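You operate a simulated robot arm through the tools that you are given. There is no shell and no other tool. Be economical: measure what you need, move in short steps, check, and stop when the job is done.

The job below is to be done with a simulated robot arm. You get a single attempt, and the scene is never put back.

JOB
Vacuum up the biscuit crumbs and dock the hand vacuum.
Fine: leave it switched off.

The check looks at the end state, three seconds after you hand in, the way a careful person would. Anything else that was tipped, shoved, dropped, spilled or broken makes it a failure.

ROBOT AND FRAMES
A 7-joint arm with a fingered hand on a trunk, on a base that drives. Base frame: it is fixed to the floor where the robot stands at the start and does not move with it; the origin is under the middle of the robot, x ahead of it, y to its left, z up; the surface under the hand at the start is at about z = 800. Readings come in mm, degrees, newtons and seconds.
Its first joint turns from -166.0 to 166.0 degrees. Places, roughly: bed of the vacuum dock [700, 100, 800]; biscuit crumbs [400, 500, 800]; vacuum button [800, 0, 900]. Payload 4 kg.
The tool frame sits at the grasp point between the pads (the TCP): z along the fingers, y along the line on which they close. The tips reach 30 mm beyond it. The gripper opens to 104 mm. The gripper's body begins 35 mm behind the TCP. The gripper is a hand of 4 fingers: y runs from the thumb to the fingers, the wrist lies at [-15, -113, -190] in the tool frame.
Orientation is that of the tool frame in the base frame, as [roll, pitch, yaw] about the fixed x, y, z axes, in that order (R = Rz(yaw) Ry(pitch) Rx(roll)). With the fingers straight down and the wrist toward the robot, the tool's x, y and z point along [0, 1, 0], [1, 0, 0] and [0, 0, -1] of the base frame.

CONTROLS
- The arm moves only by the tool nudge_tool. Its argument "rows" is a list of rows, each an object (a shift or turn left out is 0) with "slide": the shift along the tool's x, y, z in mm, a list of three; "rotation": the turn, a rotation vector about the tool's x, y, z in degrees, a list of three. In form: [{"slide": [tx, ty, tz], "rotation": [wx, wy, wz]}, ...]. A call has 1 to 12 rows; each row is the pose to reach, as a shift and turn from the pose commanded when the call began, along the tool's axes at that moment. Each row takes 0.2 s and may step no farther than 50 mm and 8.6 degrees from the row before; otherwise, the whole call is refused. Where a pose cannot be reached the arm comes as near as it can. A force on the tool above 40 N (or 10 N above the force at the start of the call, whichever is more), or a blocked arm, ends the call early, and 0.2 s more pass. In this call time passes only in rows, and 0.2 s behind the last. The reply holds the time, the measured pose of the TCP, the force on the tool along the base axes, the opening and the grip force, in the units named above and with some noise, with the torque about the TCP (base axes, N m) and any sound that the robot's microphone picked up, and new pictures: "show" is both (left out), scene, wrist or none.
- Cameras (640 x 400 px; columns grow to the right, rows downward): "scene" is now at [315.5, 228.1, 1212.8]; the picture's right is [0.34, -0.94, -0.00], its down [-0.67, -0.24, -0.70] and it looks along [0.66, 0.24, -0.72] (base axes); focal length 214 px, centre (320, 200). "wrist" rides on the gripper at [61, -92, -130] in the tool frame; the picture's right is [-0.81, 0.28, -0.52], its down [-0.53, -0.71, 0.46] and it looks along [-0.24, 0.64, 0.72] (tool axes); focal length 275 px, centre (320, 200).
- roll_base(legs): drives the robot by 1 to 6 legs, each [ahead, left, turn to the left] in mm, mm and degrees, along the robot's own axes; the way and the turn of a leg run together, so that a leg with both is an arc; at most 1500 mm and 180 degrees a leg. The arm and the cameras ride along, it lands a little off, and it stops where it bumps. It gives what a move gives, and a new picture of the scene camera.
- move_fingers(index, middle, ring, thumb_bend, thumb_turn): sets how far each is bent, from 0 (flat) to 100 (curled in); at 30 the hand is open as for a grip, at 70 the pads meet at the TCP. One left out holds its place. A second passes; each finger stops where it meets its share of the squeeze, and holds until it gets a number again. It is the only way to open and close the hand. It gives what a move gives, with no picture; readings hold the bend of each and the force on the fingers (four entries, about 0 where the hand has none), thumb and palm. thumb_turn goes from beside the hand (0) to across from the fingers (100), as for a grip.
- head_to(pan, tilt): turns the head with the scene camera to pan (to the left, within 143 degrees either way) and tilt (down, from -29 to 69), counted from straight ahead of the robot. It gives what a move gives, and a new picture of the scene camera.
- pixel_to_xyz(camera, pixels): for up to 12 pixels [column, row] of the newest picture of that camera ("zoom" is the newest enlarged one), the place [x, y, z] in the base frame of the surface seen there, good to about 2 mm. No time passes.
- zoom(camera, box): a new picture of the part [left, top, right, bottom] of that camera's present view, enlarged. No time passes.
- close_job(): hands the job in; it is judged then, once.

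Work in short steps. Measure before you move; look again where a grasp or a placing could have gone wrong, and mend it. You have 80 turns and 260 pictures in all, those below and enlarged ones among them. Open the gripper and draw the arm clear of the work before you hand the job in, unless the task says otherwise; then end with one line.

The tools are called as name(argument=value, ...) on one line, values as JSON. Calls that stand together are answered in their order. nudge_tool: Moves the arm, as the interface text tells. Its arguments: {"type":"object","properties":{"rows":{"type":"array"},"show":{"type":"string","enum":["both","scene","wrist","none"]}},"required":["rows"]} The other tools are called the same way: move_fingers (index, middle, ring, thumb_bend, thumb_turn) moves the fingers one by one; roll_base (legs) drives the base; head_to (pan, tilt) turns the head that bears the scene camera; pixel_to_xyz (camera, pixels) gives the place of the surface under pixels of a picture; zoom (camera, box) takes an enlarged picture of a part of a camera's view; close_job () hands the job in.

At the start:

```text
time: 0.0
ee_pos: [719.7, 154.8, 1225.0]
tool_rot: [-180.0, 0.0, 90.0]
wrist_force: [0.7, 0.7, -0.8]
ft_torque: [-0.03, -0.02, -0.02]
finger_gap: 103.6
grip_force: 0.0
shape: jaw
bend: [30.0, 30.0, 30.0, 30.0, 98.0]
finger forces: [0.0, 0.0, 0.0, 0.1, 0.0, 0.1]
robot x, y, heading: [-1.6, 2.1, -0.2]
head pan, tilt: [20.0, 45.8]
```

scene: 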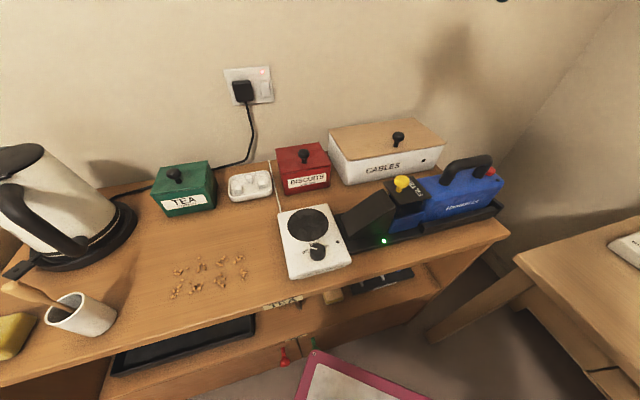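
wrist: 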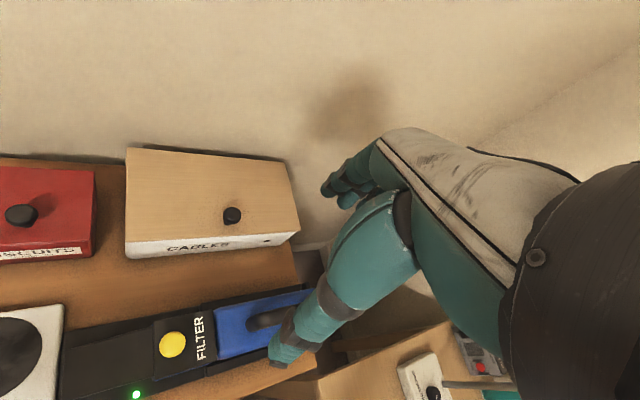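

The vacuum sits in its dock around (430,200) and the crumbs are around (210,275). I'll enlarge both and measure.

zoom(camera="scene", box=[320, 130, 520, 255])

zoom(camera="scene", box=[140, 230, 300, 330])

pixel_to_xyz(camera="scene", pixels=[[177, 272], [240, 260], [242, 278], [175, 293], [220, 282], [403, 183], [466, 160], [491, 171], [384, 241], [500, 208], [345, 218], [450, 205]])

```text
3.20 times, centred on (420, 192) of scene
```

zoom: 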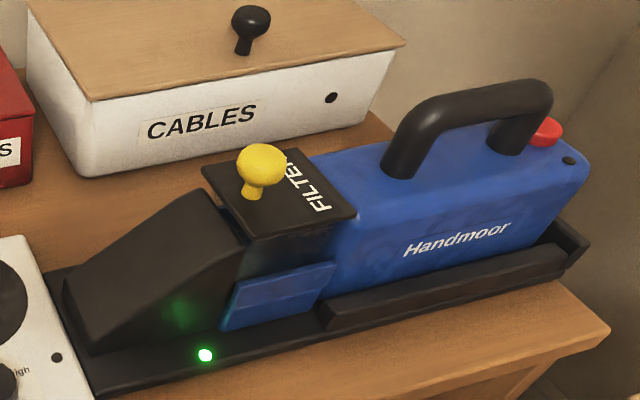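

```text
4.00 times, centred on (220, 280) of scene
```

zoom: 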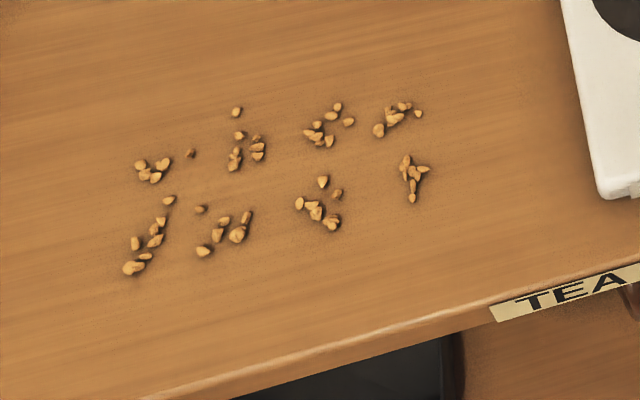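

```text
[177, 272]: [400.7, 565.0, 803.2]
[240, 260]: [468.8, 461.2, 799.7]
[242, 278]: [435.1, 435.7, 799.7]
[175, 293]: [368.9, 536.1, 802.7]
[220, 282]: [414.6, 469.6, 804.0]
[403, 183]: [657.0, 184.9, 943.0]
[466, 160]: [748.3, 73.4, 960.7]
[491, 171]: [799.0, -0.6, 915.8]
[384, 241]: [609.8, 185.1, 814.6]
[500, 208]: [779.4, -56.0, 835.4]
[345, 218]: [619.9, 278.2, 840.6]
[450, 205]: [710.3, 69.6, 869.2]
```

The bench runs along about (0.55,-0.84). I'll measure the vacuum's handle, button, nozzle and dock from an enlarged view.

zoom(camera="scene", box=[320, 130, 520, 255])

pixel_to_xyz(camera="zoom", pixels=[[425, 105], [480, 90], [535, 85], [400, 165], [510, 145], [548, 128], [575, 190], [335, 230], [345, 168], [70, 300], [200, 195], [90, 350]])

pixel_to_xyz(camera="zoom", pixels=[[60, 278], [240, 230], [270, 340], [545, 280], [585, 240], [450, 150], [470, 200], [325, 325], [95, 395], [600, 325], [440, 90], [260, 160]])

```text
3.20 times, centred on (420, 192) of scene
```

zoom: 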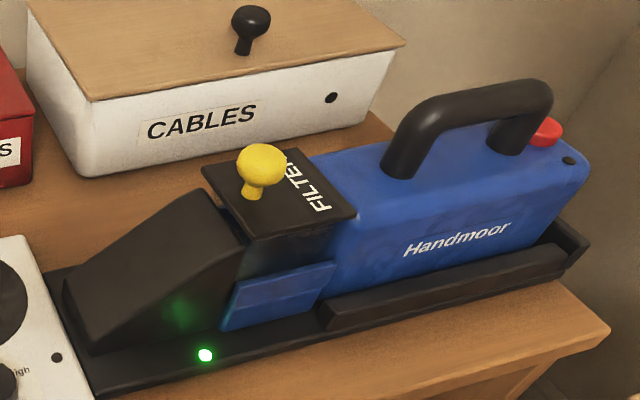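

```text
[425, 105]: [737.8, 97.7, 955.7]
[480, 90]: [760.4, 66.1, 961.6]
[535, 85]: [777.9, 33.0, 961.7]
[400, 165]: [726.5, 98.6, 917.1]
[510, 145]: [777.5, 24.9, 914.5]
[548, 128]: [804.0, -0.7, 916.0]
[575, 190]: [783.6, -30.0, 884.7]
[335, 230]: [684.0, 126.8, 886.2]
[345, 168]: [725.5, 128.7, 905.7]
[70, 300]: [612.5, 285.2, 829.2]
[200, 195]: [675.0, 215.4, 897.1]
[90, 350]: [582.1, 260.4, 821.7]
```

```text
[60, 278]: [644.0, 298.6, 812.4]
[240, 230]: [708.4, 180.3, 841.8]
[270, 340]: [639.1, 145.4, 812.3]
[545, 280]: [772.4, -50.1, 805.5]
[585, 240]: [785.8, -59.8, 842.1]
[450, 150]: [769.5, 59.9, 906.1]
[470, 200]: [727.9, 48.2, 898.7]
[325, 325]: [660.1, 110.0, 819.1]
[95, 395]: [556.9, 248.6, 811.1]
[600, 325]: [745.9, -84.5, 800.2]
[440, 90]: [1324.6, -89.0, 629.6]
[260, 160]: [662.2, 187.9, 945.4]
```

Now I'll measure the white device, bench edge and neighbours near the crumbs, so I know the room for sweeping.

pixel_to_xyz(camera="scene", pixels=[[278, 212], [290, 277], [350, 262], [318, 252], [308, 222], [110, 350], [250, 305], [80, 312], [60, 255], [105, 240], [250, 190], [183, 190]])

zoom(camera="scene", box=[240, 140, 400, 320])

zoom(camera="wrist", box=[0, 100, 480, 400])

```text
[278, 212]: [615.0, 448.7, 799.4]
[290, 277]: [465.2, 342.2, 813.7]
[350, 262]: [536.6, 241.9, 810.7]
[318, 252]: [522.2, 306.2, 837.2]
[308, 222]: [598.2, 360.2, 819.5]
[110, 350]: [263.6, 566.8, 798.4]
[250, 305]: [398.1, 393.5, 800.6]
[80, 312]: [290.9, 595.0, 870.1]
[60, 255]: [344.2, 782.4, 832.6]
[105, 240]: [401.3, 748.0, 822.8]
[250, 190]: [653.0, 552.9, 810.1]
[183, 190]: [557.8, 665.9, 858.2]
```

```text
2.22 times, centred on (320, 230) of scene
```

zoom: 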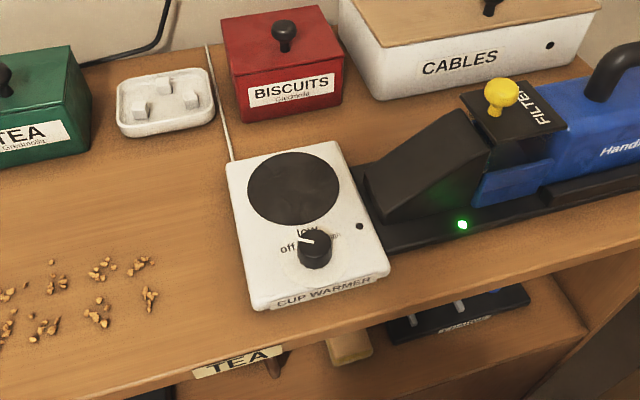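

```text
1.33 times, centred on (240, 250) of wrist
```

zoom: 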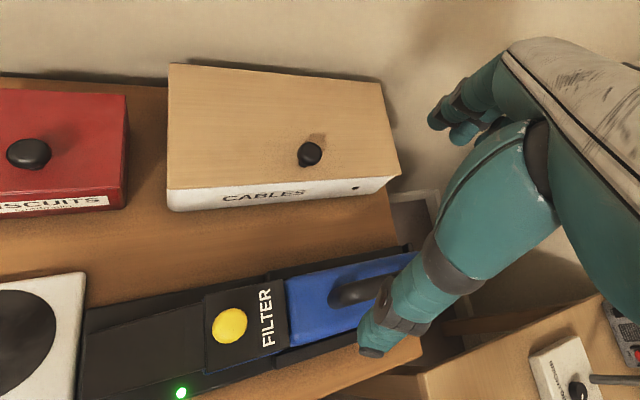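

I'll measure where fingertips sit in the base frame (thumb tip near (285,352), finger near (328,188)).

pixel_to_xyz(camera="wrist", pixels=[[278, 358], [328, 188], [345, 203], [300, 330], [350, 170], [380, 220]])

head_to(pan=15, tilt=15)

```text
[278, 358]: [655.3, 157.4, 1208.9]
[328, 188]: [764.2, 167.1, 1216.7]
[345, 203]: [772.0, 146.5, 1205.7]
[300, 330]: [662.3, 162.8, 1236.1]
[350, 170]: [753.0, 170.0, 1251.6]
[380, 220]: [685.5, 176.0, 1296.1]
```

```text
time: 1.0
ee_pos: [720.5, 154.5, 1224.6]
tool_rot: [179.9, 0.0, 90.0]
wrist_force: [0.4, -0.4, 0.0]
ft_torque: [0.04, 0.01, -0.01]
finger_gap: 103.9
grip_force: 0.0
shape: jaw
bend: [30.0, 30.0, 30.0, 30.0, 98.0]
finger forces: [0.1, 0.1, 0.1, 0.1, 0.0, 0.1]
robot x, y, heading: [-2.9, 0.8, 0.1]
head pan, tilt: [15.0, 15.0]
```

scene: 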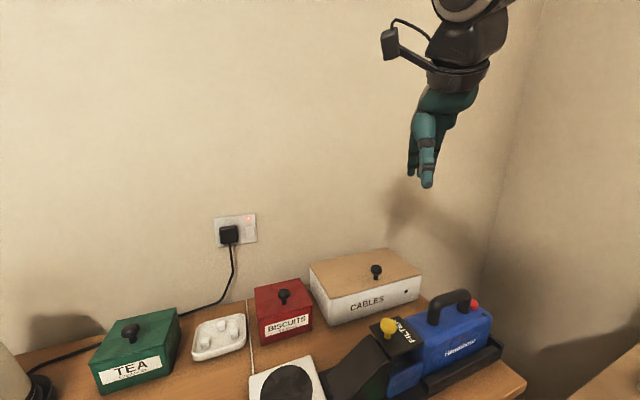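

Fingers sit about y=+50 of TCP, thumb at y=-57. I'll form a pointing hand with only the middle finger extended, then go to above the button turned by 34° to match the bench.

move_fingers(index=100, ring=100, middle=30)

nudge_tool(rows=[{"slide": [-30, 7, 29], "rotation": [0, 0, -5.63]}, {"slide": [-61, 14, 58], "rotation": [0, 0, -11.3]}, {"slide": [-92, 21, 87], "rotation": [0, 0, -16.9]}, {"slide": [-122, 28, 116], "rotation": [0, 0, -22.5]}, {"slide": [-153, 35, 145], "rotation": [0, 0, -28.2]}, {"slide": [-184, 42, 175], "rotation": [0, 0, -33.8]}])

head_to(pan=5, tilt=35)

```text
time: 2.0
ee_pos: [720.1, 154.6, 1224.4]
tool_rot: [-180.0, 0.1, 90.0]
wrist_force: [-0.4, -0.1, 0.0]
ft_torque: [-0.04, -0.02, -0.03]
finger_gap: 65.7
grip_force: 0.2
shape: fingers
bend: [100.0, 30.0, 100.0, 30.0, 98.0]
finger forces: [0.0, 0.0, 0.0, 0.1, 0.1, 0.1]
robot x, y, heading: [-4.6, -0.8, 0.1]
head pan, tilt: [15.0, 15.0]
```

```text
time: 3.4
ee_pos: [761.9, -29.7, 1049.7]
tool_rot: [179.9, 0.0, 123.8]
wrist_force: [-0.5, 0.6, 0.2]
ft_torque: [-0.01, 0.03, -0.01]
finger_gap: 65.4
grip_force: 0.0
shape: fingers
bend: [100.0, 30.0, 100.0, 30.0, 98.0]
finger forces: [0.1, 0.0, 0.0, 0.1, 0.1, 0.0]
robot x, y, heading: [0.6, -0.1, -0.0]
head pan, tilt: [15.0, 15.0]
```

scene: 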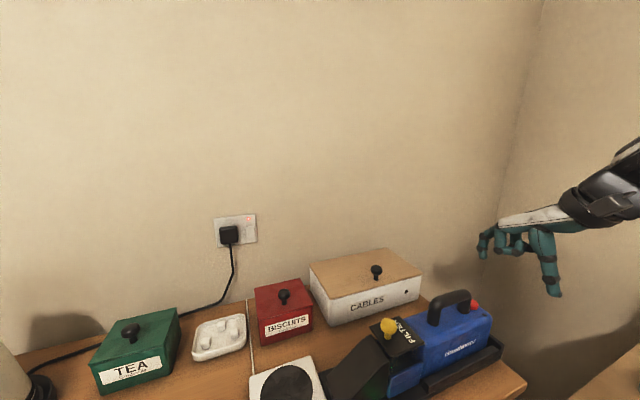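
wrist: 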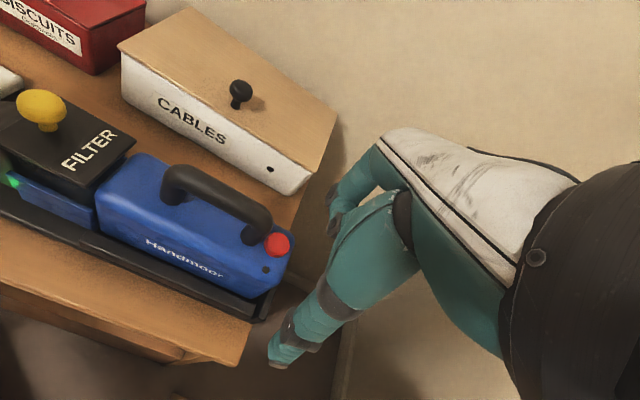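

```text
time: 4.2
ee_pos: [761.5, -28.7, 1050.0]
tool_rot: [180.0, 0.0, 123.9]
wrist_force: [0.6, 0.4, -0.7]
ft_torque: [0.03, -0.02, -0.02]
finger_gap: 65.1
grip_force: 0.0
shape: fingers
bend: [100.0, 30.0, 100.0, 30.0, 98.0]
finger forces: [0.0, 0.0, 0.1, 0.1, 0.0, 0.0]
robot x, y, heading: [-0.9, -1.1, -0.1]
head pan, tilt: [5.0, 35.0]
```

scene: 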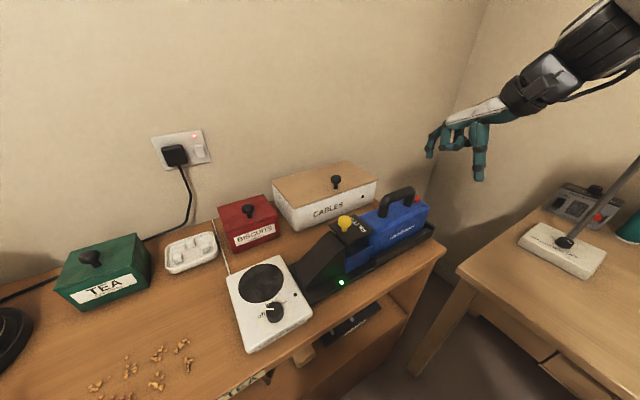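

I'll enlarge the hand to identify which digit is extended and where its tip is.

zoom(camera="scene", box=[370, 80, 530, 240])

pixel_to_xyz(camera="scene", pixels=[[478, 176], [480, 165], [430, 153], [433, 143], [447, 145], [457, 145], [417, 199], [405, 190]])

```text
2.50 times, centred on (450, 160) of scene
```

zoom: 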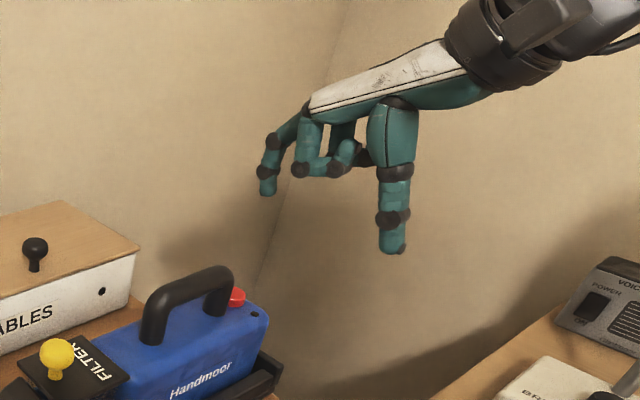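

```text
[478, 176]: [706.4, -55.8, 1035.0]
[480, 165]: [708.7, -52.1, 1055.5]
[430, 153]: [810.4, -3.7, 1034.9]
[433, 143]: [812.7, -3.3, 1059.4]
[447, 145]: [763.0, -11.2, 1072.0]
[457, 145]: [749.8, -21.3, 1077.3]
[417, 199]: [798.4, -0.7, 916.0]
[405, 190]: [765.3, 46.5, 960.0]
```

The middle finger is right above the button, but the curled index would be near the handle. I'll use the index finger instead (handle side), with the others curled away, and shift back 20 mm and down.

move_fingers(index=30, ring=100, middle=100)

nudge_tool(rows=[{"slide": [-20, 0, 20]}, {"slide": [-20, 0, 60]}])

zoom(camera="scene", box=[370, 110, 490, 240])

```text
time: 5.2
ee_pos: [760.9, -28.6, 1048.9]
tool_rot: [180.0, 0.0, 123.8]
wrist_force: [-0.6, 0.6, 0.1]
ft_torque: [-0.05, 0.01, -0.04]
finger_gap: 102.8
grip_force: 0.1
shape: fingers
bend: [30.0, 100.0, 100.0, 30.0, 98.0]
finger forces: [0.0, 0.0, 0.0, 0.0, 0.1, 0.1]
robot x, y, heading: [0.8, 1.0, -0.2]
head pan, tilt: [5.0, 35.0]
```

```text
time: 5.8
ee_pos: [772.9, -44.5, 990.3]
tool_rot: [-180.0, -0.1, 123.7]
wrist_force: [-0.7, 0.3, -0.1]
ft_torque: [-0.03, -0.01, 0.02]
finger_gap: 102.5
grip_force: 0.0
shape: fingers
bend: [30.0, 100.0, 100.0, 30.0, 98.0]
finger forces: [0.1, 0.1, 0.1, 0.0, 0.1, 0.0]
robot x, y, heading: [-2.2, -0.2, -0.2]
head pan, tilt: [5.0, 35.0]
```

scene: 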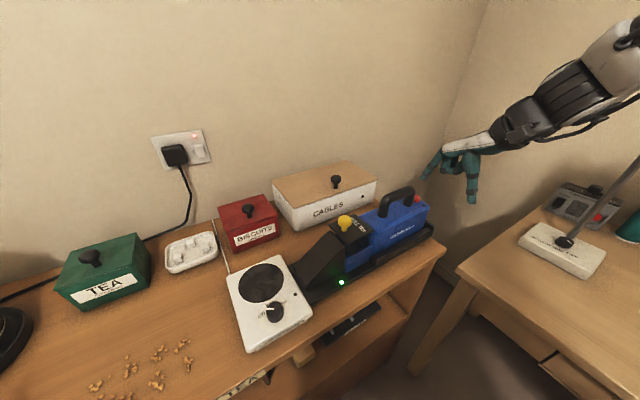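
wrist: 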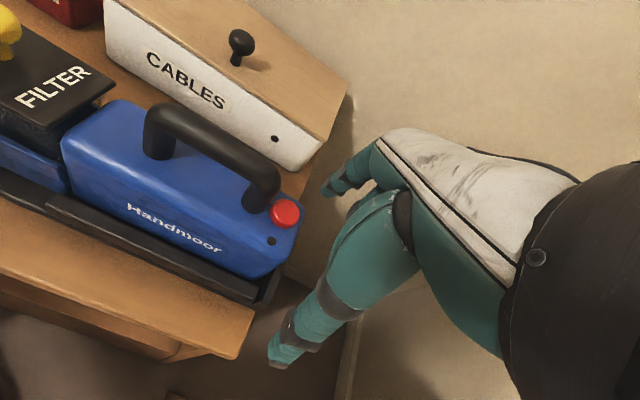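

```text
3.08 times, centred on (430, 175) of scene
```

zoom: 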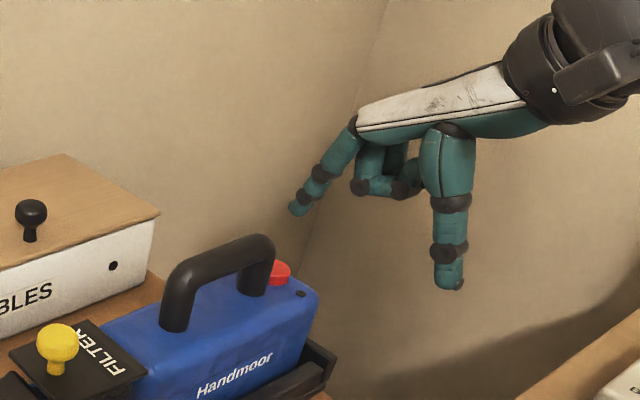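

Measuring the index tip at zoom (297,208), and the button at (280,272).

pixel_to_xyz(camera="zoom", pixels=[[297, 208], [302, 204], [310, 190], [280, 267], [274, 272], [286, 275], [272, 262], [268, 240]])

pixel_to_xyz(camera="wrist", pixels=[[330, 188], [325, 193], [285, 213], [275, 207], [295, 218], [255, 175], [262, 205]])

```text
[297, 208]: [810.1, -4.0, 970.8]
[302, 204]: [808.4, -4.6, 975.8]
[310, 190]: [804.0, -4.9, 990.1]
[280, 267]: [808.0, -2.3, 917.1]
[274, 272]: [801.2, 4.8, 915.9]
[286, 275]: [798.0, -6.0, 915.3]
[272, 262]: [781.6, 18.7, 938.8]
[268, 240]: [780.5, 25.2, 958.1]
```

```text
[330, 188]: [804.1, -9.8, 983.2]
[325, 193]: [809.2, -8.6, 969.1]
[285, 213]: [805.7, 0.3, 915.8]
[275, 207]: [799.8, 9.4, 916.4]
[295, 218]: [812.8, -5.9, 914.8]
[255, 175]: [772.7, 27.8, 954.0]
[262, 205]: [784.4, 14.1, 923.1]
```

Tip is near (811,-9,967); the button centre is near (805,0,916). Shift +8 in tool x and descend to just above it, in small steps.

nudge_tool(rows=[{"slide": [9, 0, 0]}, {"slide": [9, 0, 30]}, {"slide": [9, 0, 42]}], show="wrist")

zoom(camera="scene", box=[370, 130, 490, 230])

```text
time: 6.6
ee_pos: [767.6, -38.6, 947.4]
tool_rot: [179.9, 0.1, 123.9]
wrist_force: [0.4, -0.1, 0.8]
ft_torque: [-0.02, 0.02, 0.02]
finger_gap: 102.7
grip_force: 0.1
shape: fingers
bend: [30.0, 100.0, 100.0, 30.0, 98.0]
finger forces: [0.0, 0.0, 0.0, 0.1, 0.0, 0.0]
robot x, y, heading: [2.7, -0.2, -0.1]
head pan, tilt: [5.0, 35.0]
```

wrist: 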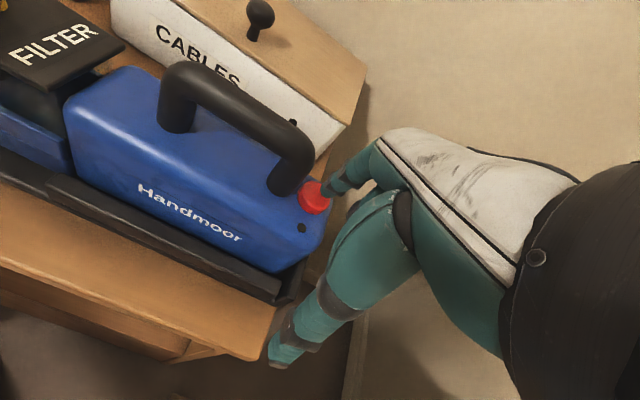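

```text
4.00 times, centred on (430, 180) of scene
```

zoom: 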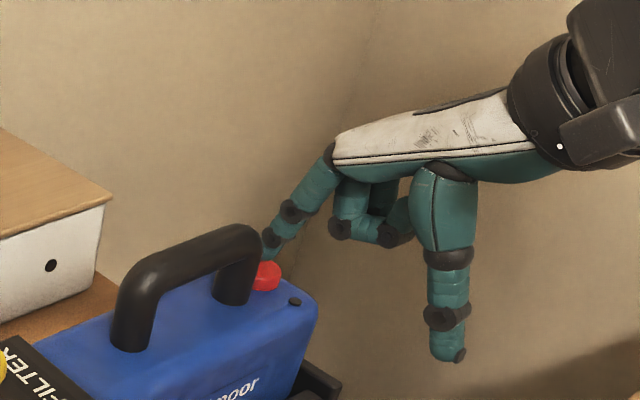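

Checking the tip against the button: tip at zoom (268,252), button at (267,275).

pixel_to_xyz(camera="zoom", pixels=[[266, 256], [270, 248], [267, 268], [275, 272], [266, 282]])

zoom(camera="wrist", box=[260, 140, 400, 240])

pixel_to_xyz(camera="wrist", pixels=[[327, 190], [331, 193], [315, 186], [312, 205], [302, 195], [326, 203], [312, 195]])

```text
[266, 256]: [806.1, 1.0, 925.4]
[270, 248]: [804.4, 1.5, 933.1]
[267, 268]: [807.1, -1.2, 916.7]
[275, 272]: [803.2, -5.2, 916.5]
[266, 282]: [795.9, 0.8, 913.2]
```

```text
4.00 times, centred on (330, 190) of wrist
```

zoom: 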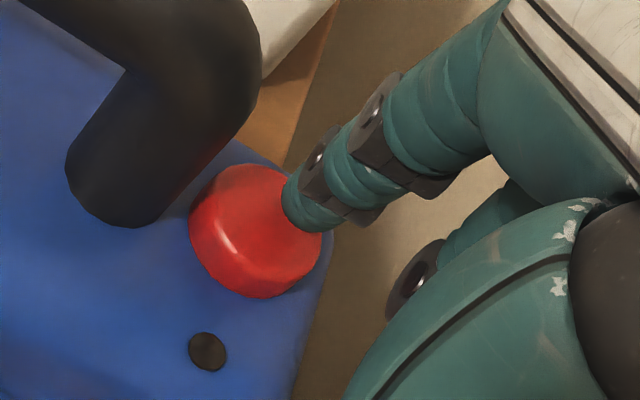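

```text
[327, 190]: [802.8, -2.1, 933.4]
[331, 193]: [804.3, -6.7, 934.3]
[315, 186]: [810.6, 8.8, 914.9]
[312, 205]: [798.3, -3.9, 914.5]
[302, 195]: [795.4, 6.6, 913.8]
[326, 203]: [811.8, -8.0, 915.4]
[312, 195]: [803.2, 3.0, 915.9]
```

The tip is over the button's far half. I'll pull 5 mm back and press down in small steps until a click or force.

nudge_tool(rows=[{"slide": [2, -5, 0]}, {"slide": [2, -5, 3]}, {"slide": [2, -5, 6]}, {"slide": [2, -5, 8]}, {"slide": [2, -5, 10]}, {"slide": [2, -5, 11]}], show="wrist")

```text
time: 8.0
ee_pos: [762.6, -38.6, 937.1]
tool_rot: [-180.0, 0.0, 123.8]
wrist_force: [-1.4, -1.1, 3.3]
ft_torque: [0.12, -0.15, 0.01]
finger_gap: 103.2
grip_force: 2.1
shape: fingers
bend: [30.0, 100.0, 100.0, 30.0, 98.0]
finger forces: [3.7, 0.0, 0.0, 0.0, 0.0, 0.0]
robot x, y, heading: [-1.7, 3.9, 0.1]
head pan, tilt: [5.0, 35.0]
heard: click
```

wrist: 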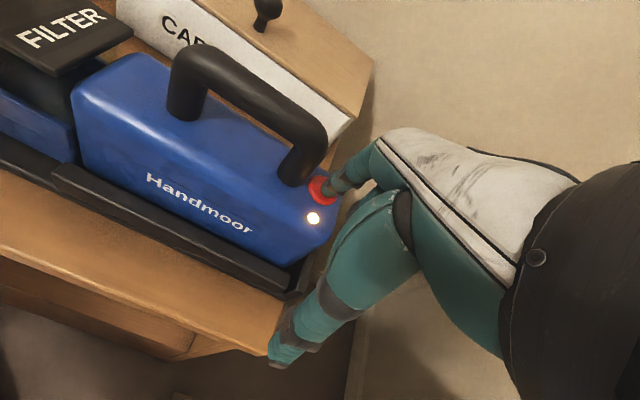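

Click, and the lamp lit: it's on. I'll lift off, and move over the handle (tool +88 in x, +53 in y), then open the fingers.

nudge_tool(rows=[{"slide": [0, 0, -40]}, {"slide": [0, 0, -85]}, {"slide": [0, 0, -115]}, {"slide": [40, 25, -115]}, {"slide": [80, 48, -115]}, {"slide": [88, 53, -115]}], show="none")

move_fingers(index=30, middle=30, ring=30, thumb_bend=30, thumb_turn=100)

nudge_tool(rows=[{"slide": [0, 0, 1]}])

zoom(camera="scene", box=[340, 110, 480, 250])

```text
time: 9.4
ee_pos: [757.7, 62.5, 1052.8]
tool_rot: [180.0, 0.0, 123.8]
wrist_force: [0.3, -0.5, 0.1]
ft_torque: [-0.01, 0.02, -0.01]
finger_gap: 103.3
grip_force: 0.1
shape: fingers
bend: [30.0, 100.0, 100.0, 30.0, 98.0]
finger forces: [0.1, 0.1, 0.1, 0.1, 0.0, 0.1]
robot x, y, heading: [-1.9, -3.6, -0.2]
head pan, tilt: [5.0, 35.0]
```

```text
time: 10.4
ee_pos: [756.9, 63.2, 1051.6]
tool_rot: [179.9, 0.0, 123.9]
wrist_force: [0.8, 0.3, 0.5]
ft_torque: [0.0, -0.01, 0.04]
finger_gap: 102.9
grip_force: 0.2
shape: fingers
bend: [30.0, 30.0, 30.0, 30.0, 97.0]
finger forces: [0.1, 0.1, 0.0, 0.1, 0.1, 0.0]
robot x, y, heading: [-1.2, 1.2, 0.1]
head pan, tilt: [5.0, 35.0]
```

```text
time: 10.8
ee_pos: [758.7, 62.8, 1050.6]
tool_rot: [179.9, -0.1, 123.8]
wrist_force: [-0.1, 0.0, 0.1]
ft_torque: [0.02, -0.02, 0.01]
finger_gap: 102.8
grip_force: 0.1
shape: fingers
bend: [30.0, 30.0, 30.0, 30.0, 97.0]
finger forces: [0.0, 0.0, 0.1, 0.0, 0.0, 0.1]
robot x, y, heading: [-1.0, 0.3, 0.1]
head pan, tilt: [5.0, 35.0]
```

scene: 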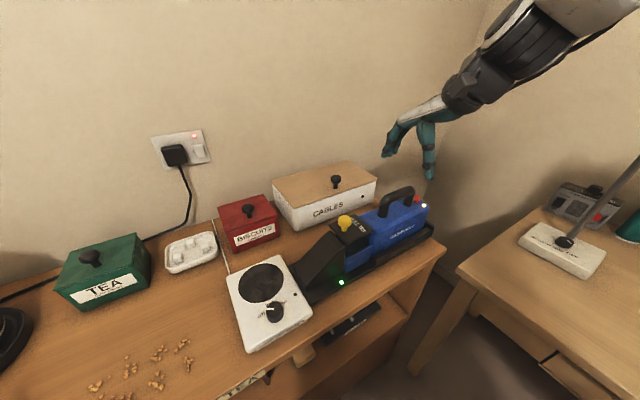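
wrist: 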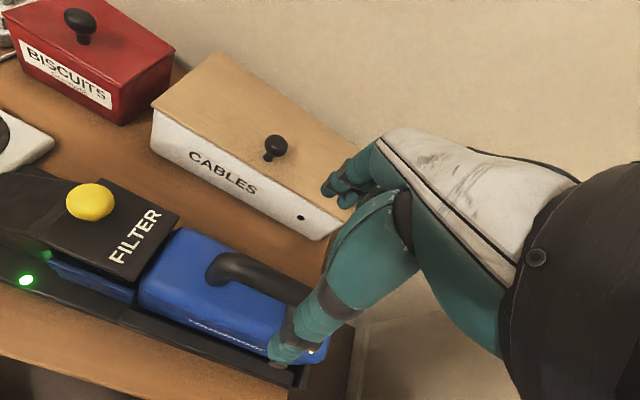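

```text
2.86 times, centred on (410, 180) of scene
```

zoom: 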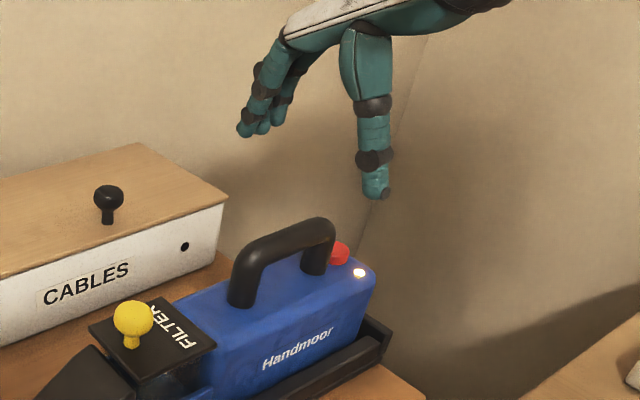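

Checking the clearance between fingers (will reach v≈735) and the cables box, before descending.

pixel_to_xyz(camera="scene", pixels=[[300, 222], [374, 190], [376, 182], [370, 200], [409, 189], [385, 205], [397, 190]])

pixel_to_xyz(camera="wrist", pixels=[[230, 262], [270, 272], [235, 275], [325, 188], [345, 205], [280, 362]])

```text
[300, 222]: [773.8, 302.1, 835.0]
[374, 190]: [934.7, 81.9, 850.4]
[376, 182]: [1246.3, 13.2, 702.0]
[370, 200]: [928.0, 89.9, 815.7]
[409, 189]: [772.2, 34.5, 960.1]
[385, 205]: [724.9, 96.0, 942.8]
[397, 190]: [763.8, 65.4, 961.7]
```

```text
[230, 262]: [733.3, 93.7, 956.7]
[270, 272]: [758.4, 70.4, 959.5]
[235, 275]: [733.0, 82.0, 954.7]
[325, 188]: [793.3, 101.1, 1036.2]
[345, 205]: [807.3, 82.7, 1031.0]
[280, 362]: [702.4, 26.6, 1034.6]
```

Plenty of room (box front at v≈811). Descending 102 mm so the pads straddle the bar.

nudge_tool(rows=[{"slide": [0, 0, 40]}, {"slide": [0, 0, 75]}, {"slide": [0, 0, 92]}, {"slide": [0, 0, 102]}])

zoom(camera="scene", box=[340, 130, 480, 250])

```text
time: 11.8
ee_pos: [759.3, 63.5, 949.6]
tool_rot: [-180.0, 0.1, 123.7]
wrist_force: [-0.5, 0.3, -0.5]
ft_torque: [0.04, 0.03, 0.01]
finger_gap: 103.2
grip_force: 0.1
shape: fingers
bend: [30.0, 30.0, 30.0, 30.0, 97.0]
finger forces: [0.0, 0.0, 0.0, 0.0, 0.0, 0.0]
robot x, y, heading: [1.9, 0.8, 0.1]
head pan, tilt: [5.0, 35.0]
```

scene: 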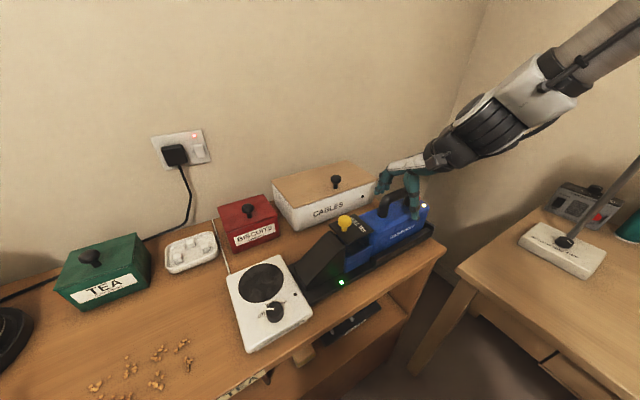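
wrist: 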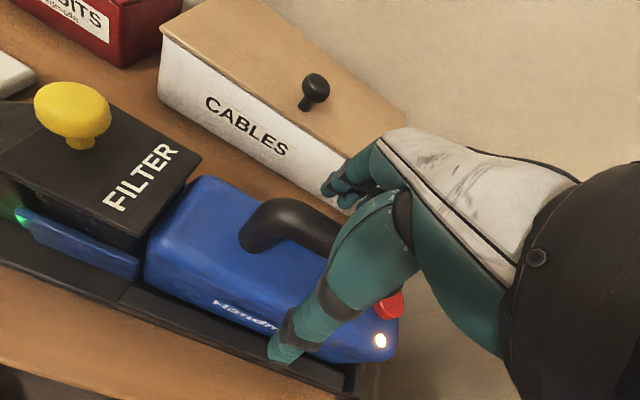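

```text
3.33 times, centred on (410, 190) of scene
```

zoom: 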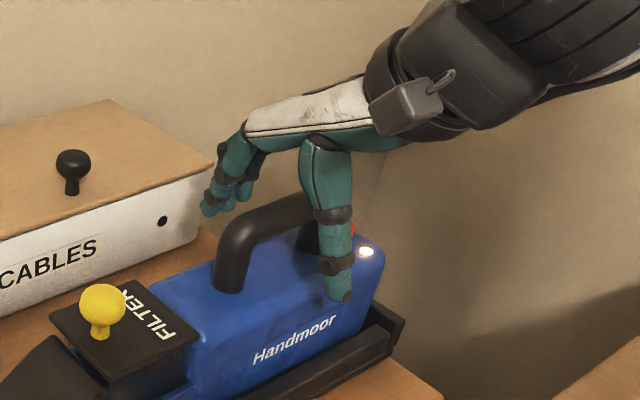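

The hand straddles the bar; I close all fingers to squeeze.

move_fingers(index=75, middle=75, ring=75, thumb_bend=75)

zoom(camera="scene", box=[340, 130, 480, 250])

zoom(camera="wrist", box=[140, 140, 460, 400])

```text
time: 12.8
ee_pos: [758.2, 63.3, 947.6]
tool_rot: [-179.9, 0.0, 123.8]
wrist_force: [-2.1, 0.9, -0.2]
ft_torque: [0.11, 0.15, 0.13]
finger_gap: 0.1
grip_force: 9.0
shape: fingers
bend: [74.0, 74.0, 73.0, 71.0, 100.0]
finger forces: [3.1, 2.3, 7.1, 0.0, 6.4, 0.1]
robot x, y, heading: [1.2, 1.8, -0.0]
head pan, tilt: [5.0, 35.0]
```

```text
3.33 times, centred on (410, 190) of scene
```

zoom: 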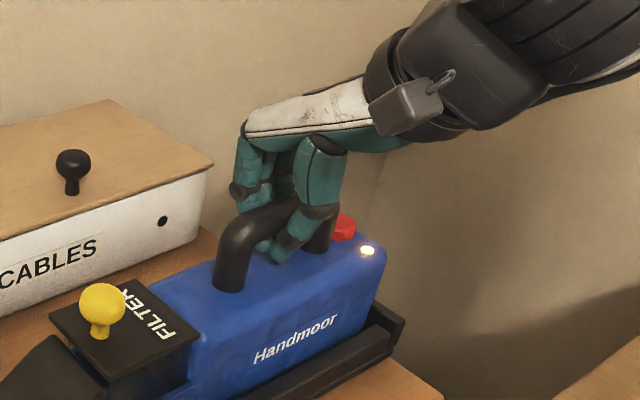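

```text
1.54 times, centred on (300, 270) of wrist
```

zoom: 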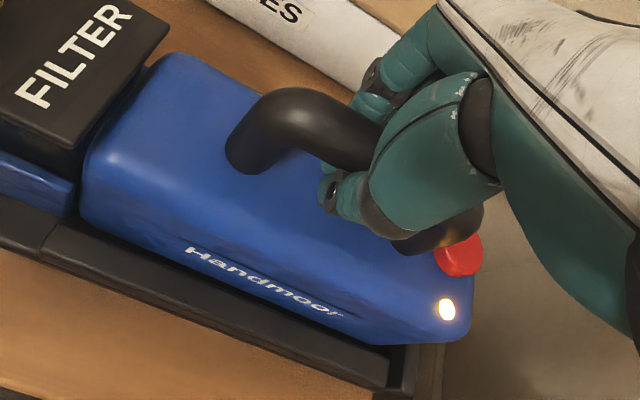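

The fingers hook fully under the bar. I'll tighten the squeeze for a firm hold.

move_fingers(index=95, middle=95, ring=95, thumb_bend=95)

nudge_tool(rows=[{"slide": [0, 0, -5]}, {"slide": [0, 0, -15]}, {"slide": [0, 0, -30]}])

```text
time: 13.8
ee_pos: [759.0, 63.6, 948.4]
tool_rot: [180.0, 0.0, 123.9]
wrist_force: [-0.2, 0.5, -6.9]
ft_torque: [0.22, 0.04, 0.01]
finger_gap: 0.0
grip_force: 6.3
shape: fingers
bend: [90.0, 94.0, 94.0, 87.0, 100.0]
finger forces: [0.1, 6.6, 7.4, 0.0, 0.0, 0.0]
robot x, y, heading: [2.5, 1.2, 0.1]
head pan, tilt: [5.0, 35.0]
```

```text
time: 14.6
ee_pos: [757.3, 63.0, 978.2]
tool_rot: [-179.9, -0.1, 123.8]
wrist_force: [0.2, -0.1, -8.9]
ft_torque: [0.03, 0.02, 0.08]
finger_gap: 4.1
grip_force: 5.2
shape: fingers
bend: [95.0, 94.0, 95.0, 88.0, 100.0]
finger forces: [0.0, 6.8, 3.4, 0.0, 0.1, 0.1]
robot x, y, heading: [0.1, 2.1, -0.1]
head pan, tilt: [5.0, 35.0]
```

scene: 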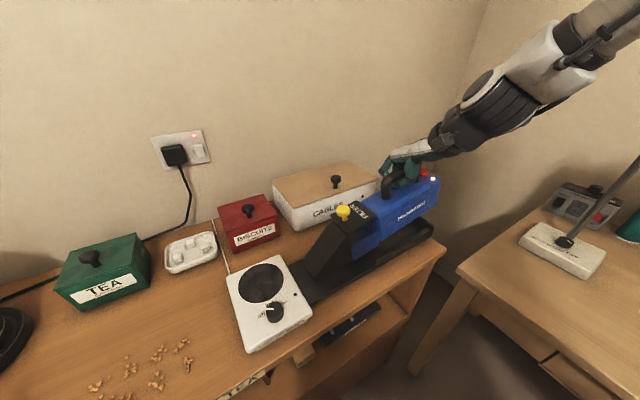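
wrist: 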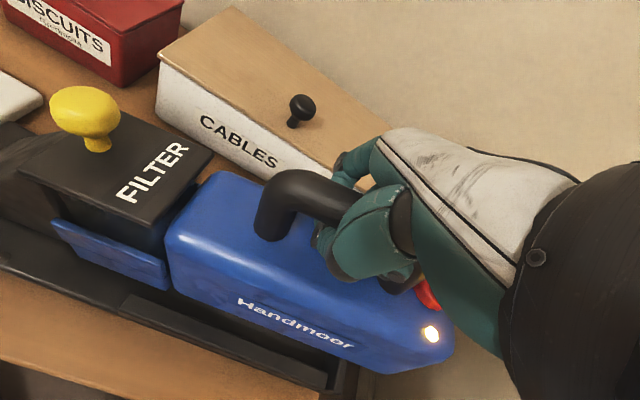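

Lifted with about 9 N of weight. I raise further to clear the dock and check how it hangs.

nudge_tool(rows=[{"slide": [0, 0, -35]}, {"slide": [0, 0, -70]}], show="scene")

zoom(camera="scene", box=[280, 100, 480, 300])

zoom(camera="wrist", box=[220, 150, 480, 400])

```text
time: 15.2
ee_pos: [759.3, 64.1, 1049.7]
tool_rot: [-179.9, 0.0, 123.8]
wrist_force: [-0.7, 0.3, -10.7]
ft_torque: [-0.07, 0.01, 0.03]
finger_gap: 4.3
grip_force: 11.2
shape: fingers
bend: [94.0, 94.0, 95.0, 87.0, 100.0]
finger forces: [17.6, 4.1, 1.0, 0.0, 0.0, 0.2]
robot x, y, heading: [0.4, 0.5, -0.1]
head pan, tilt: [5.0, 35.0]
```

scene: 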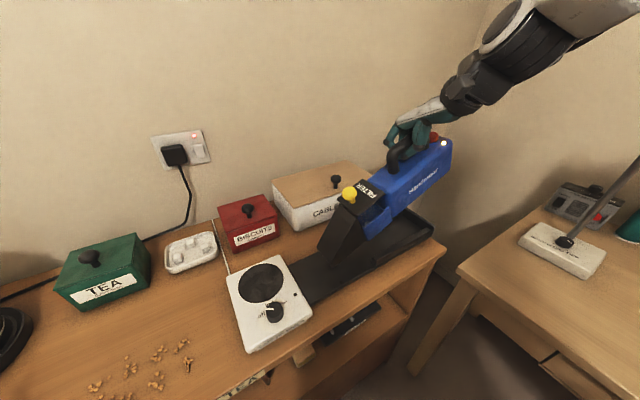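

```text
2.00 times, centred on (380, 200) of scene
```

zoom: 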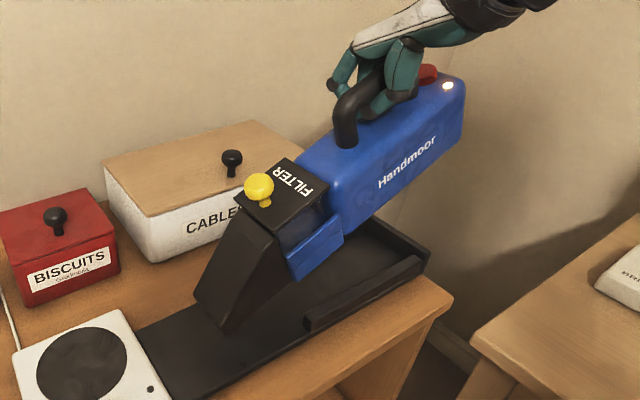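

```text
1.60 times, centred on (350, 275) of wrist
```

zoom: 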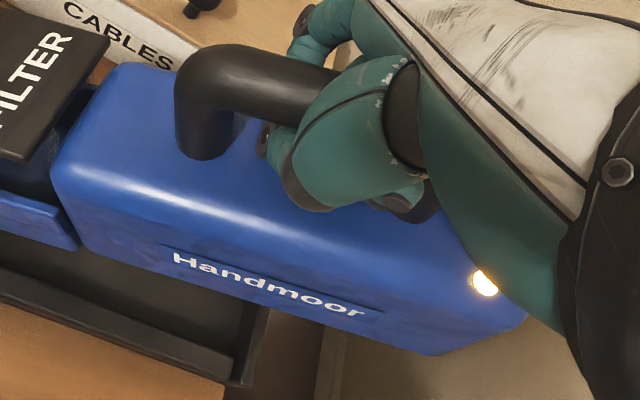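

The nose dropped about 25°: the grip is behind the centre of gravity and near the button. I'll set it back down along the same path to regrip further forward.

nudge_tool(rows=[{"slide": [0, 0, 35]}, {"slide": [0, 0, 65]}, {"slide": [0, 0, 80]}, {"slide": [0, 0, 90]}, {"slide": [0, 0, 95]}, {"slide": [0, 0, 100]}])

zoom(camera="scene", box=[280, 100, 480, 300])

```text
time: 16.6
ee_pos: [757.8, 63.3, 948.7]
tool_rot: [179.8, 0.0, 123.8]
wrist_force: [0.8, -2.5, 2.9]
ft_torque: [0.55, -0.01, 0.0]
finger_gap: 5.3
grip_force: 6.9
shape: fingers
bend: [95.0, 94.0, 94.0, 89.0, 100.0]
finger forces: [0.0, 4.8, 9.0, 0.1, 0.1, 0.0]
robot x, y, heading: [1.5, 0.1, -0.1]
head pan, tilt: [5.0, 35.0]
```

scene: 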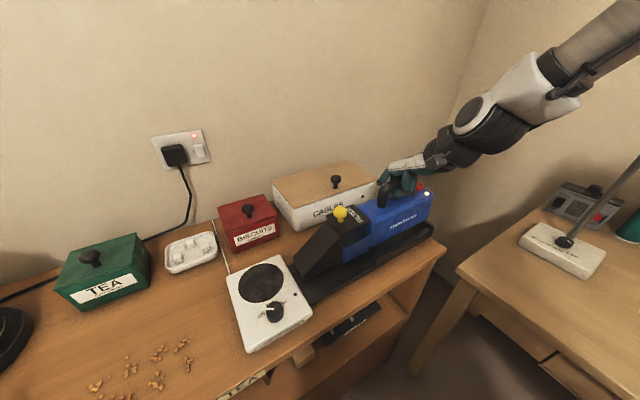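
wrist: 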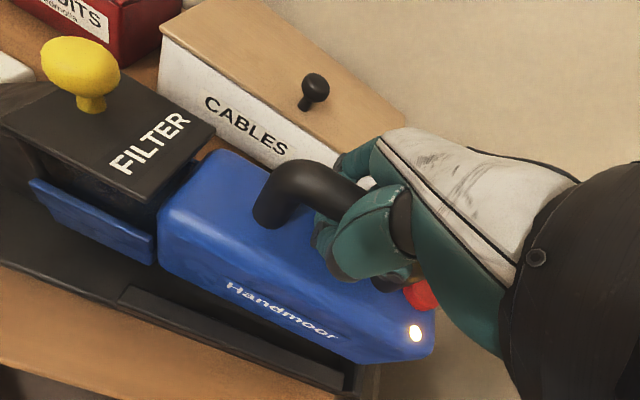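

```text
2.00 times, centred on (380, 200) of scene
```

zoom: 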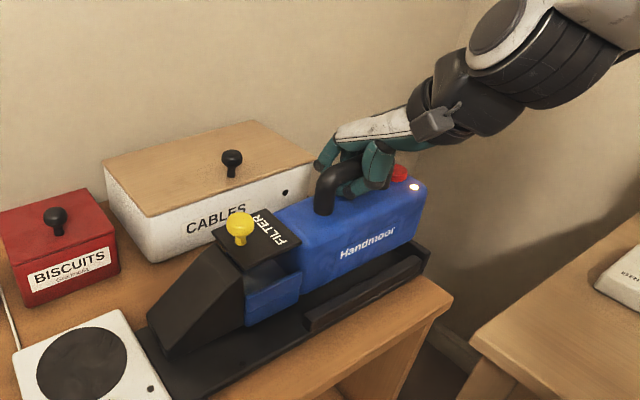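

It doesn't look fully seated. I'll measure its pose against the original.

pixel_to_xyz(camera="zoom", pixels=[[240, 218], [300, 232], [283, 210], [415, 187], [401, 170], [152, 315], [165, 355], [335, 175], [423, 205], [425, 245], [245, 205], [300, 310]])

zoom(camera="scene", box=[280, 160, 460, 310])

```text
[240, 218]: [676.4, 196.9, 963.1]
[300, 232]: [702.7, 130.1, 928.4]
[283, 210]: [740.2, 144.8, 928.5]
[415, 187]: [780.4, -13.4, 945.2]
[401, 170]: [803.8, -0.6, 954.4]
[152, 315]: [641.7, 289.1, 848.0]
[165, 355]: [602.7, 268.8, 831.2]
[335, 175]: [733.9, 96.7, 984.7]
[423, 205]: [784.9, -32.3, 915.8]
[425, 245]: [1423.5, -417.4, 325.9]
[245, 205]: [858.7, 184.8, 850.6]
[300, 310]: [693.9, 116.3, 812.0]
```

```text
2.67 times, centred on (370, 235) of scene
```

zoom: 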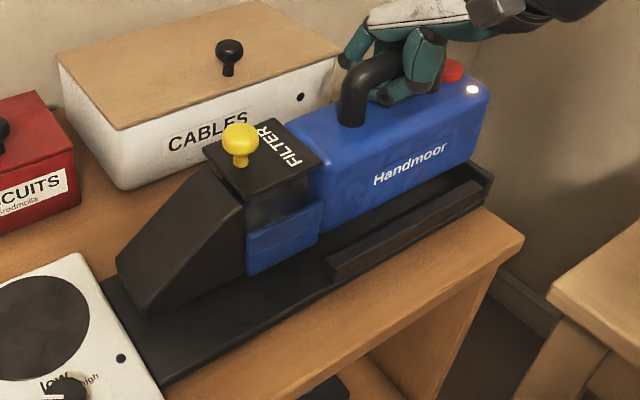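

It is still ~28 mm up, because the tightened fingers lifted the bar into the palm. I lower those 28 mm to seat it.

nudge_tool(rows=[{"slide": [0, 0, 10]}, {"slide": [0, 0, 18]}, {"slide": [0, 0, 24]}, {"slide": [0, 0, 28]}])

zoom(camera="scene", box=[280, 160, 460, 310])

pixel_to_xyz(camera="scene", pixels=[[390, 198], [383, 205], [345, 215], [350, 235], [310, 270], [430, 210]])

```text
time: 17.2
ee_pos: [761.0, 63.1, 939.8]
tool_rot: [179.4, 0.2, 123.5]
wrist_force: [-7.3, -3.1, 25.6]
ft_torque: [1.01, -0.12, 0.16]
finger_gap: 5.9
grip_force: 39.1
shape: fingers
bend: [96.0, 95.0, 94.0, 92.0, 100.0]
finger forces: [0.1, 1.8, 10.6, 0.0, 65.2, 0.0]
robot x, y, heading: [-1.2, -4.7, -0.2]
head pan, tilt: [5.0, 35.0]
stopped in row 2: the force on the tool passed its limit at 49 N (the readings are from after the stop); the commanded pose is now the measured one
```

scene: 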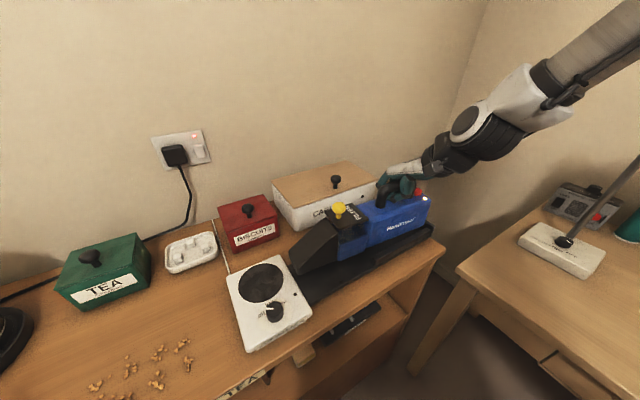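
wrist: 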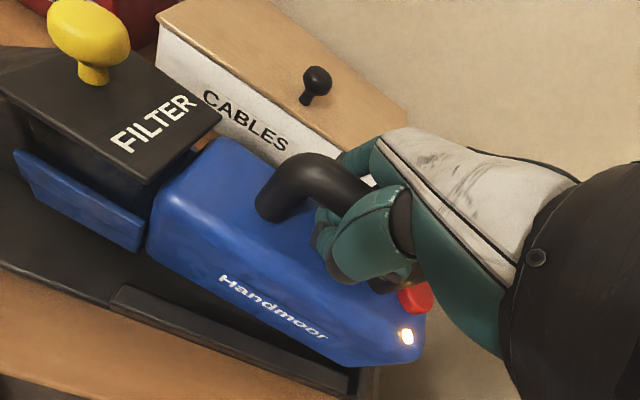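

```text
2.67 times, centred on (370, 235) of scene
```

zoom: 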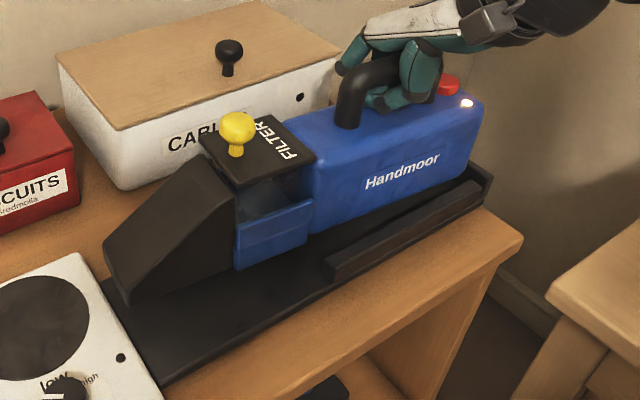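

```text
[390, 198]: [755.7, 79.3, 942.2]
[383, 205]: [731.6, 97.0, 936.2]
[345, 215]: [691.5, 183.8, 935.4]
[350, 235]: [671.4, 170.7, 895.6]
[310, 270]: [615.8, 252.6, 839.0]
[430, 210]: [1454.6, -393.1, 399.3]
```

The vacuum has swung off line and rests on something; I won't push. I lift clear again and look at how it hangs, tilting the hand nose-up by 8° per row to see if the vacuum follows.

nudge_tool(rows=[{"slide": [0, 0, -40]}, {"slide": [0, 0, -80]}, {"slide": [0, 0, -120]}, {"slide": [0, 0, -140]}], show="scene")

zoom(camera="scene", box=[290, 80, 480, 300])

nudge_tool(rows=[{"rotation": [0, 8, 0]}, {"rotation": [0, 16, 0]}, {"rotation": [0, 20, 0]}])

zoom(camera="scene", box=[290, 80, 480, 300])

```text
time: 18.2
ee_pos: [758.2, 62.2, 1074.9]
tool_rot: [179.7, 0.2, 123.7]
wrist_force: [0.8, 0.2, -10.4]
ft_torque: [-0.13, -0.09, 0.01]
finger_gap: 7.0
grip_force: 14.8
shape: fingers
bend: [95.0, 95.0, 95.0, 87.0, 100.0]
finger forces: [24.5, 3.3, 0.0, 0.0, 0.0, 1.7]
robot x, y, heading: [3.3, -0.5, -0.3]
head pan, tilt: [5.0, 35.0]
```

scene: 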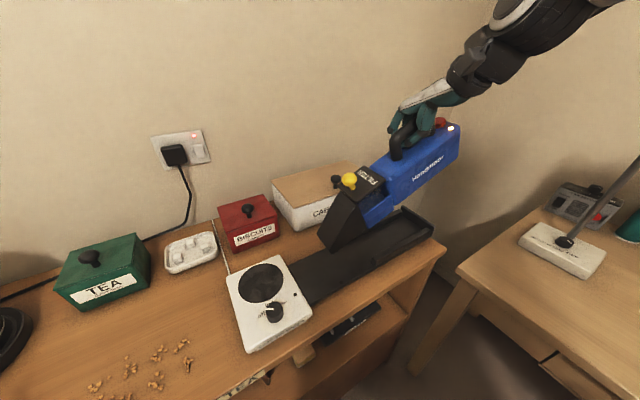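

```text
1.82 times, centred on (385, 190) of scene
```

zoom: 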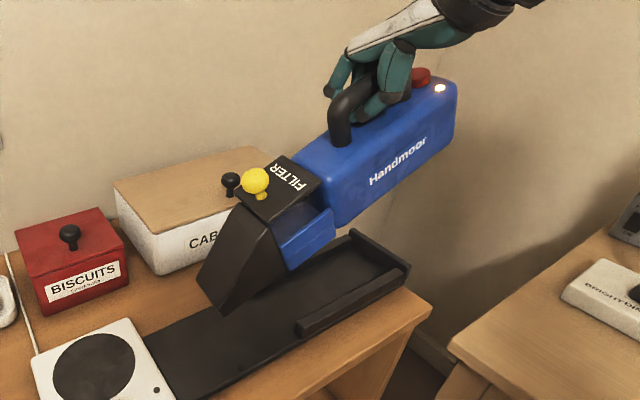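

```text
time: 19.0
ee_pos: [759.4, 63.9, 1075.8]
tool_rot: [179.7, -19.8, 123.8]
wrist_force: [0.0, 0.2, -10.3]
ft_torque: [-0.38, -0.19, 0.0]
finger_gap: 7.0
grip_force: 21.3
shape: fingers
bend: [94.0, 94.0, 95.0, 87.0, 100.0]
finger forces: [31.9, 4.4, 0.0, 0.0, 0.0, 5.4]
robot x, y, heading: [-3.0, 1.0, 0.2]
head pan, tilt: [5.0, 35.0]
```

scene: 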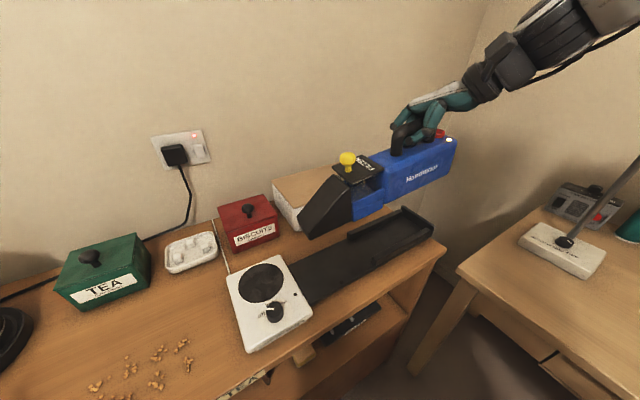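
wrist: 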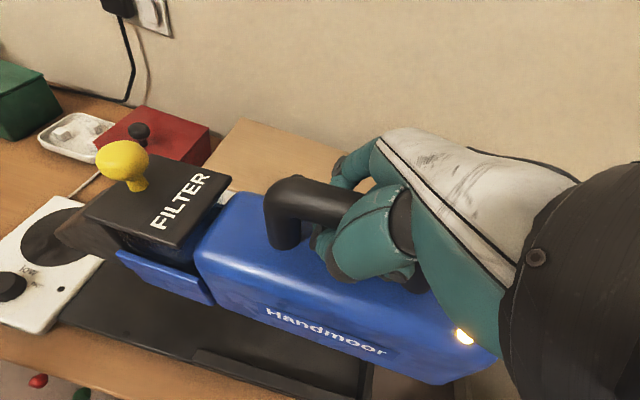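

```text
1.82 times, centred on (385, 190) of scene
```

zoom: 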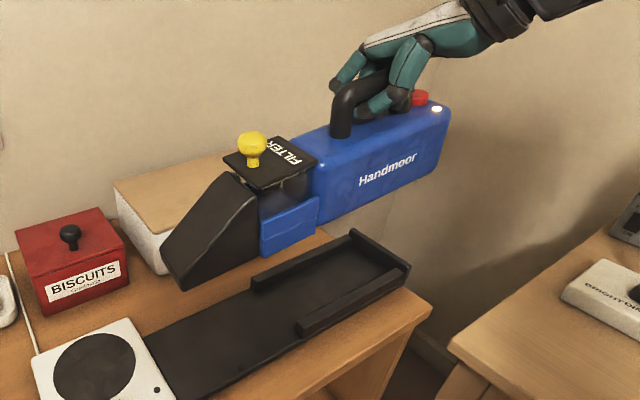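

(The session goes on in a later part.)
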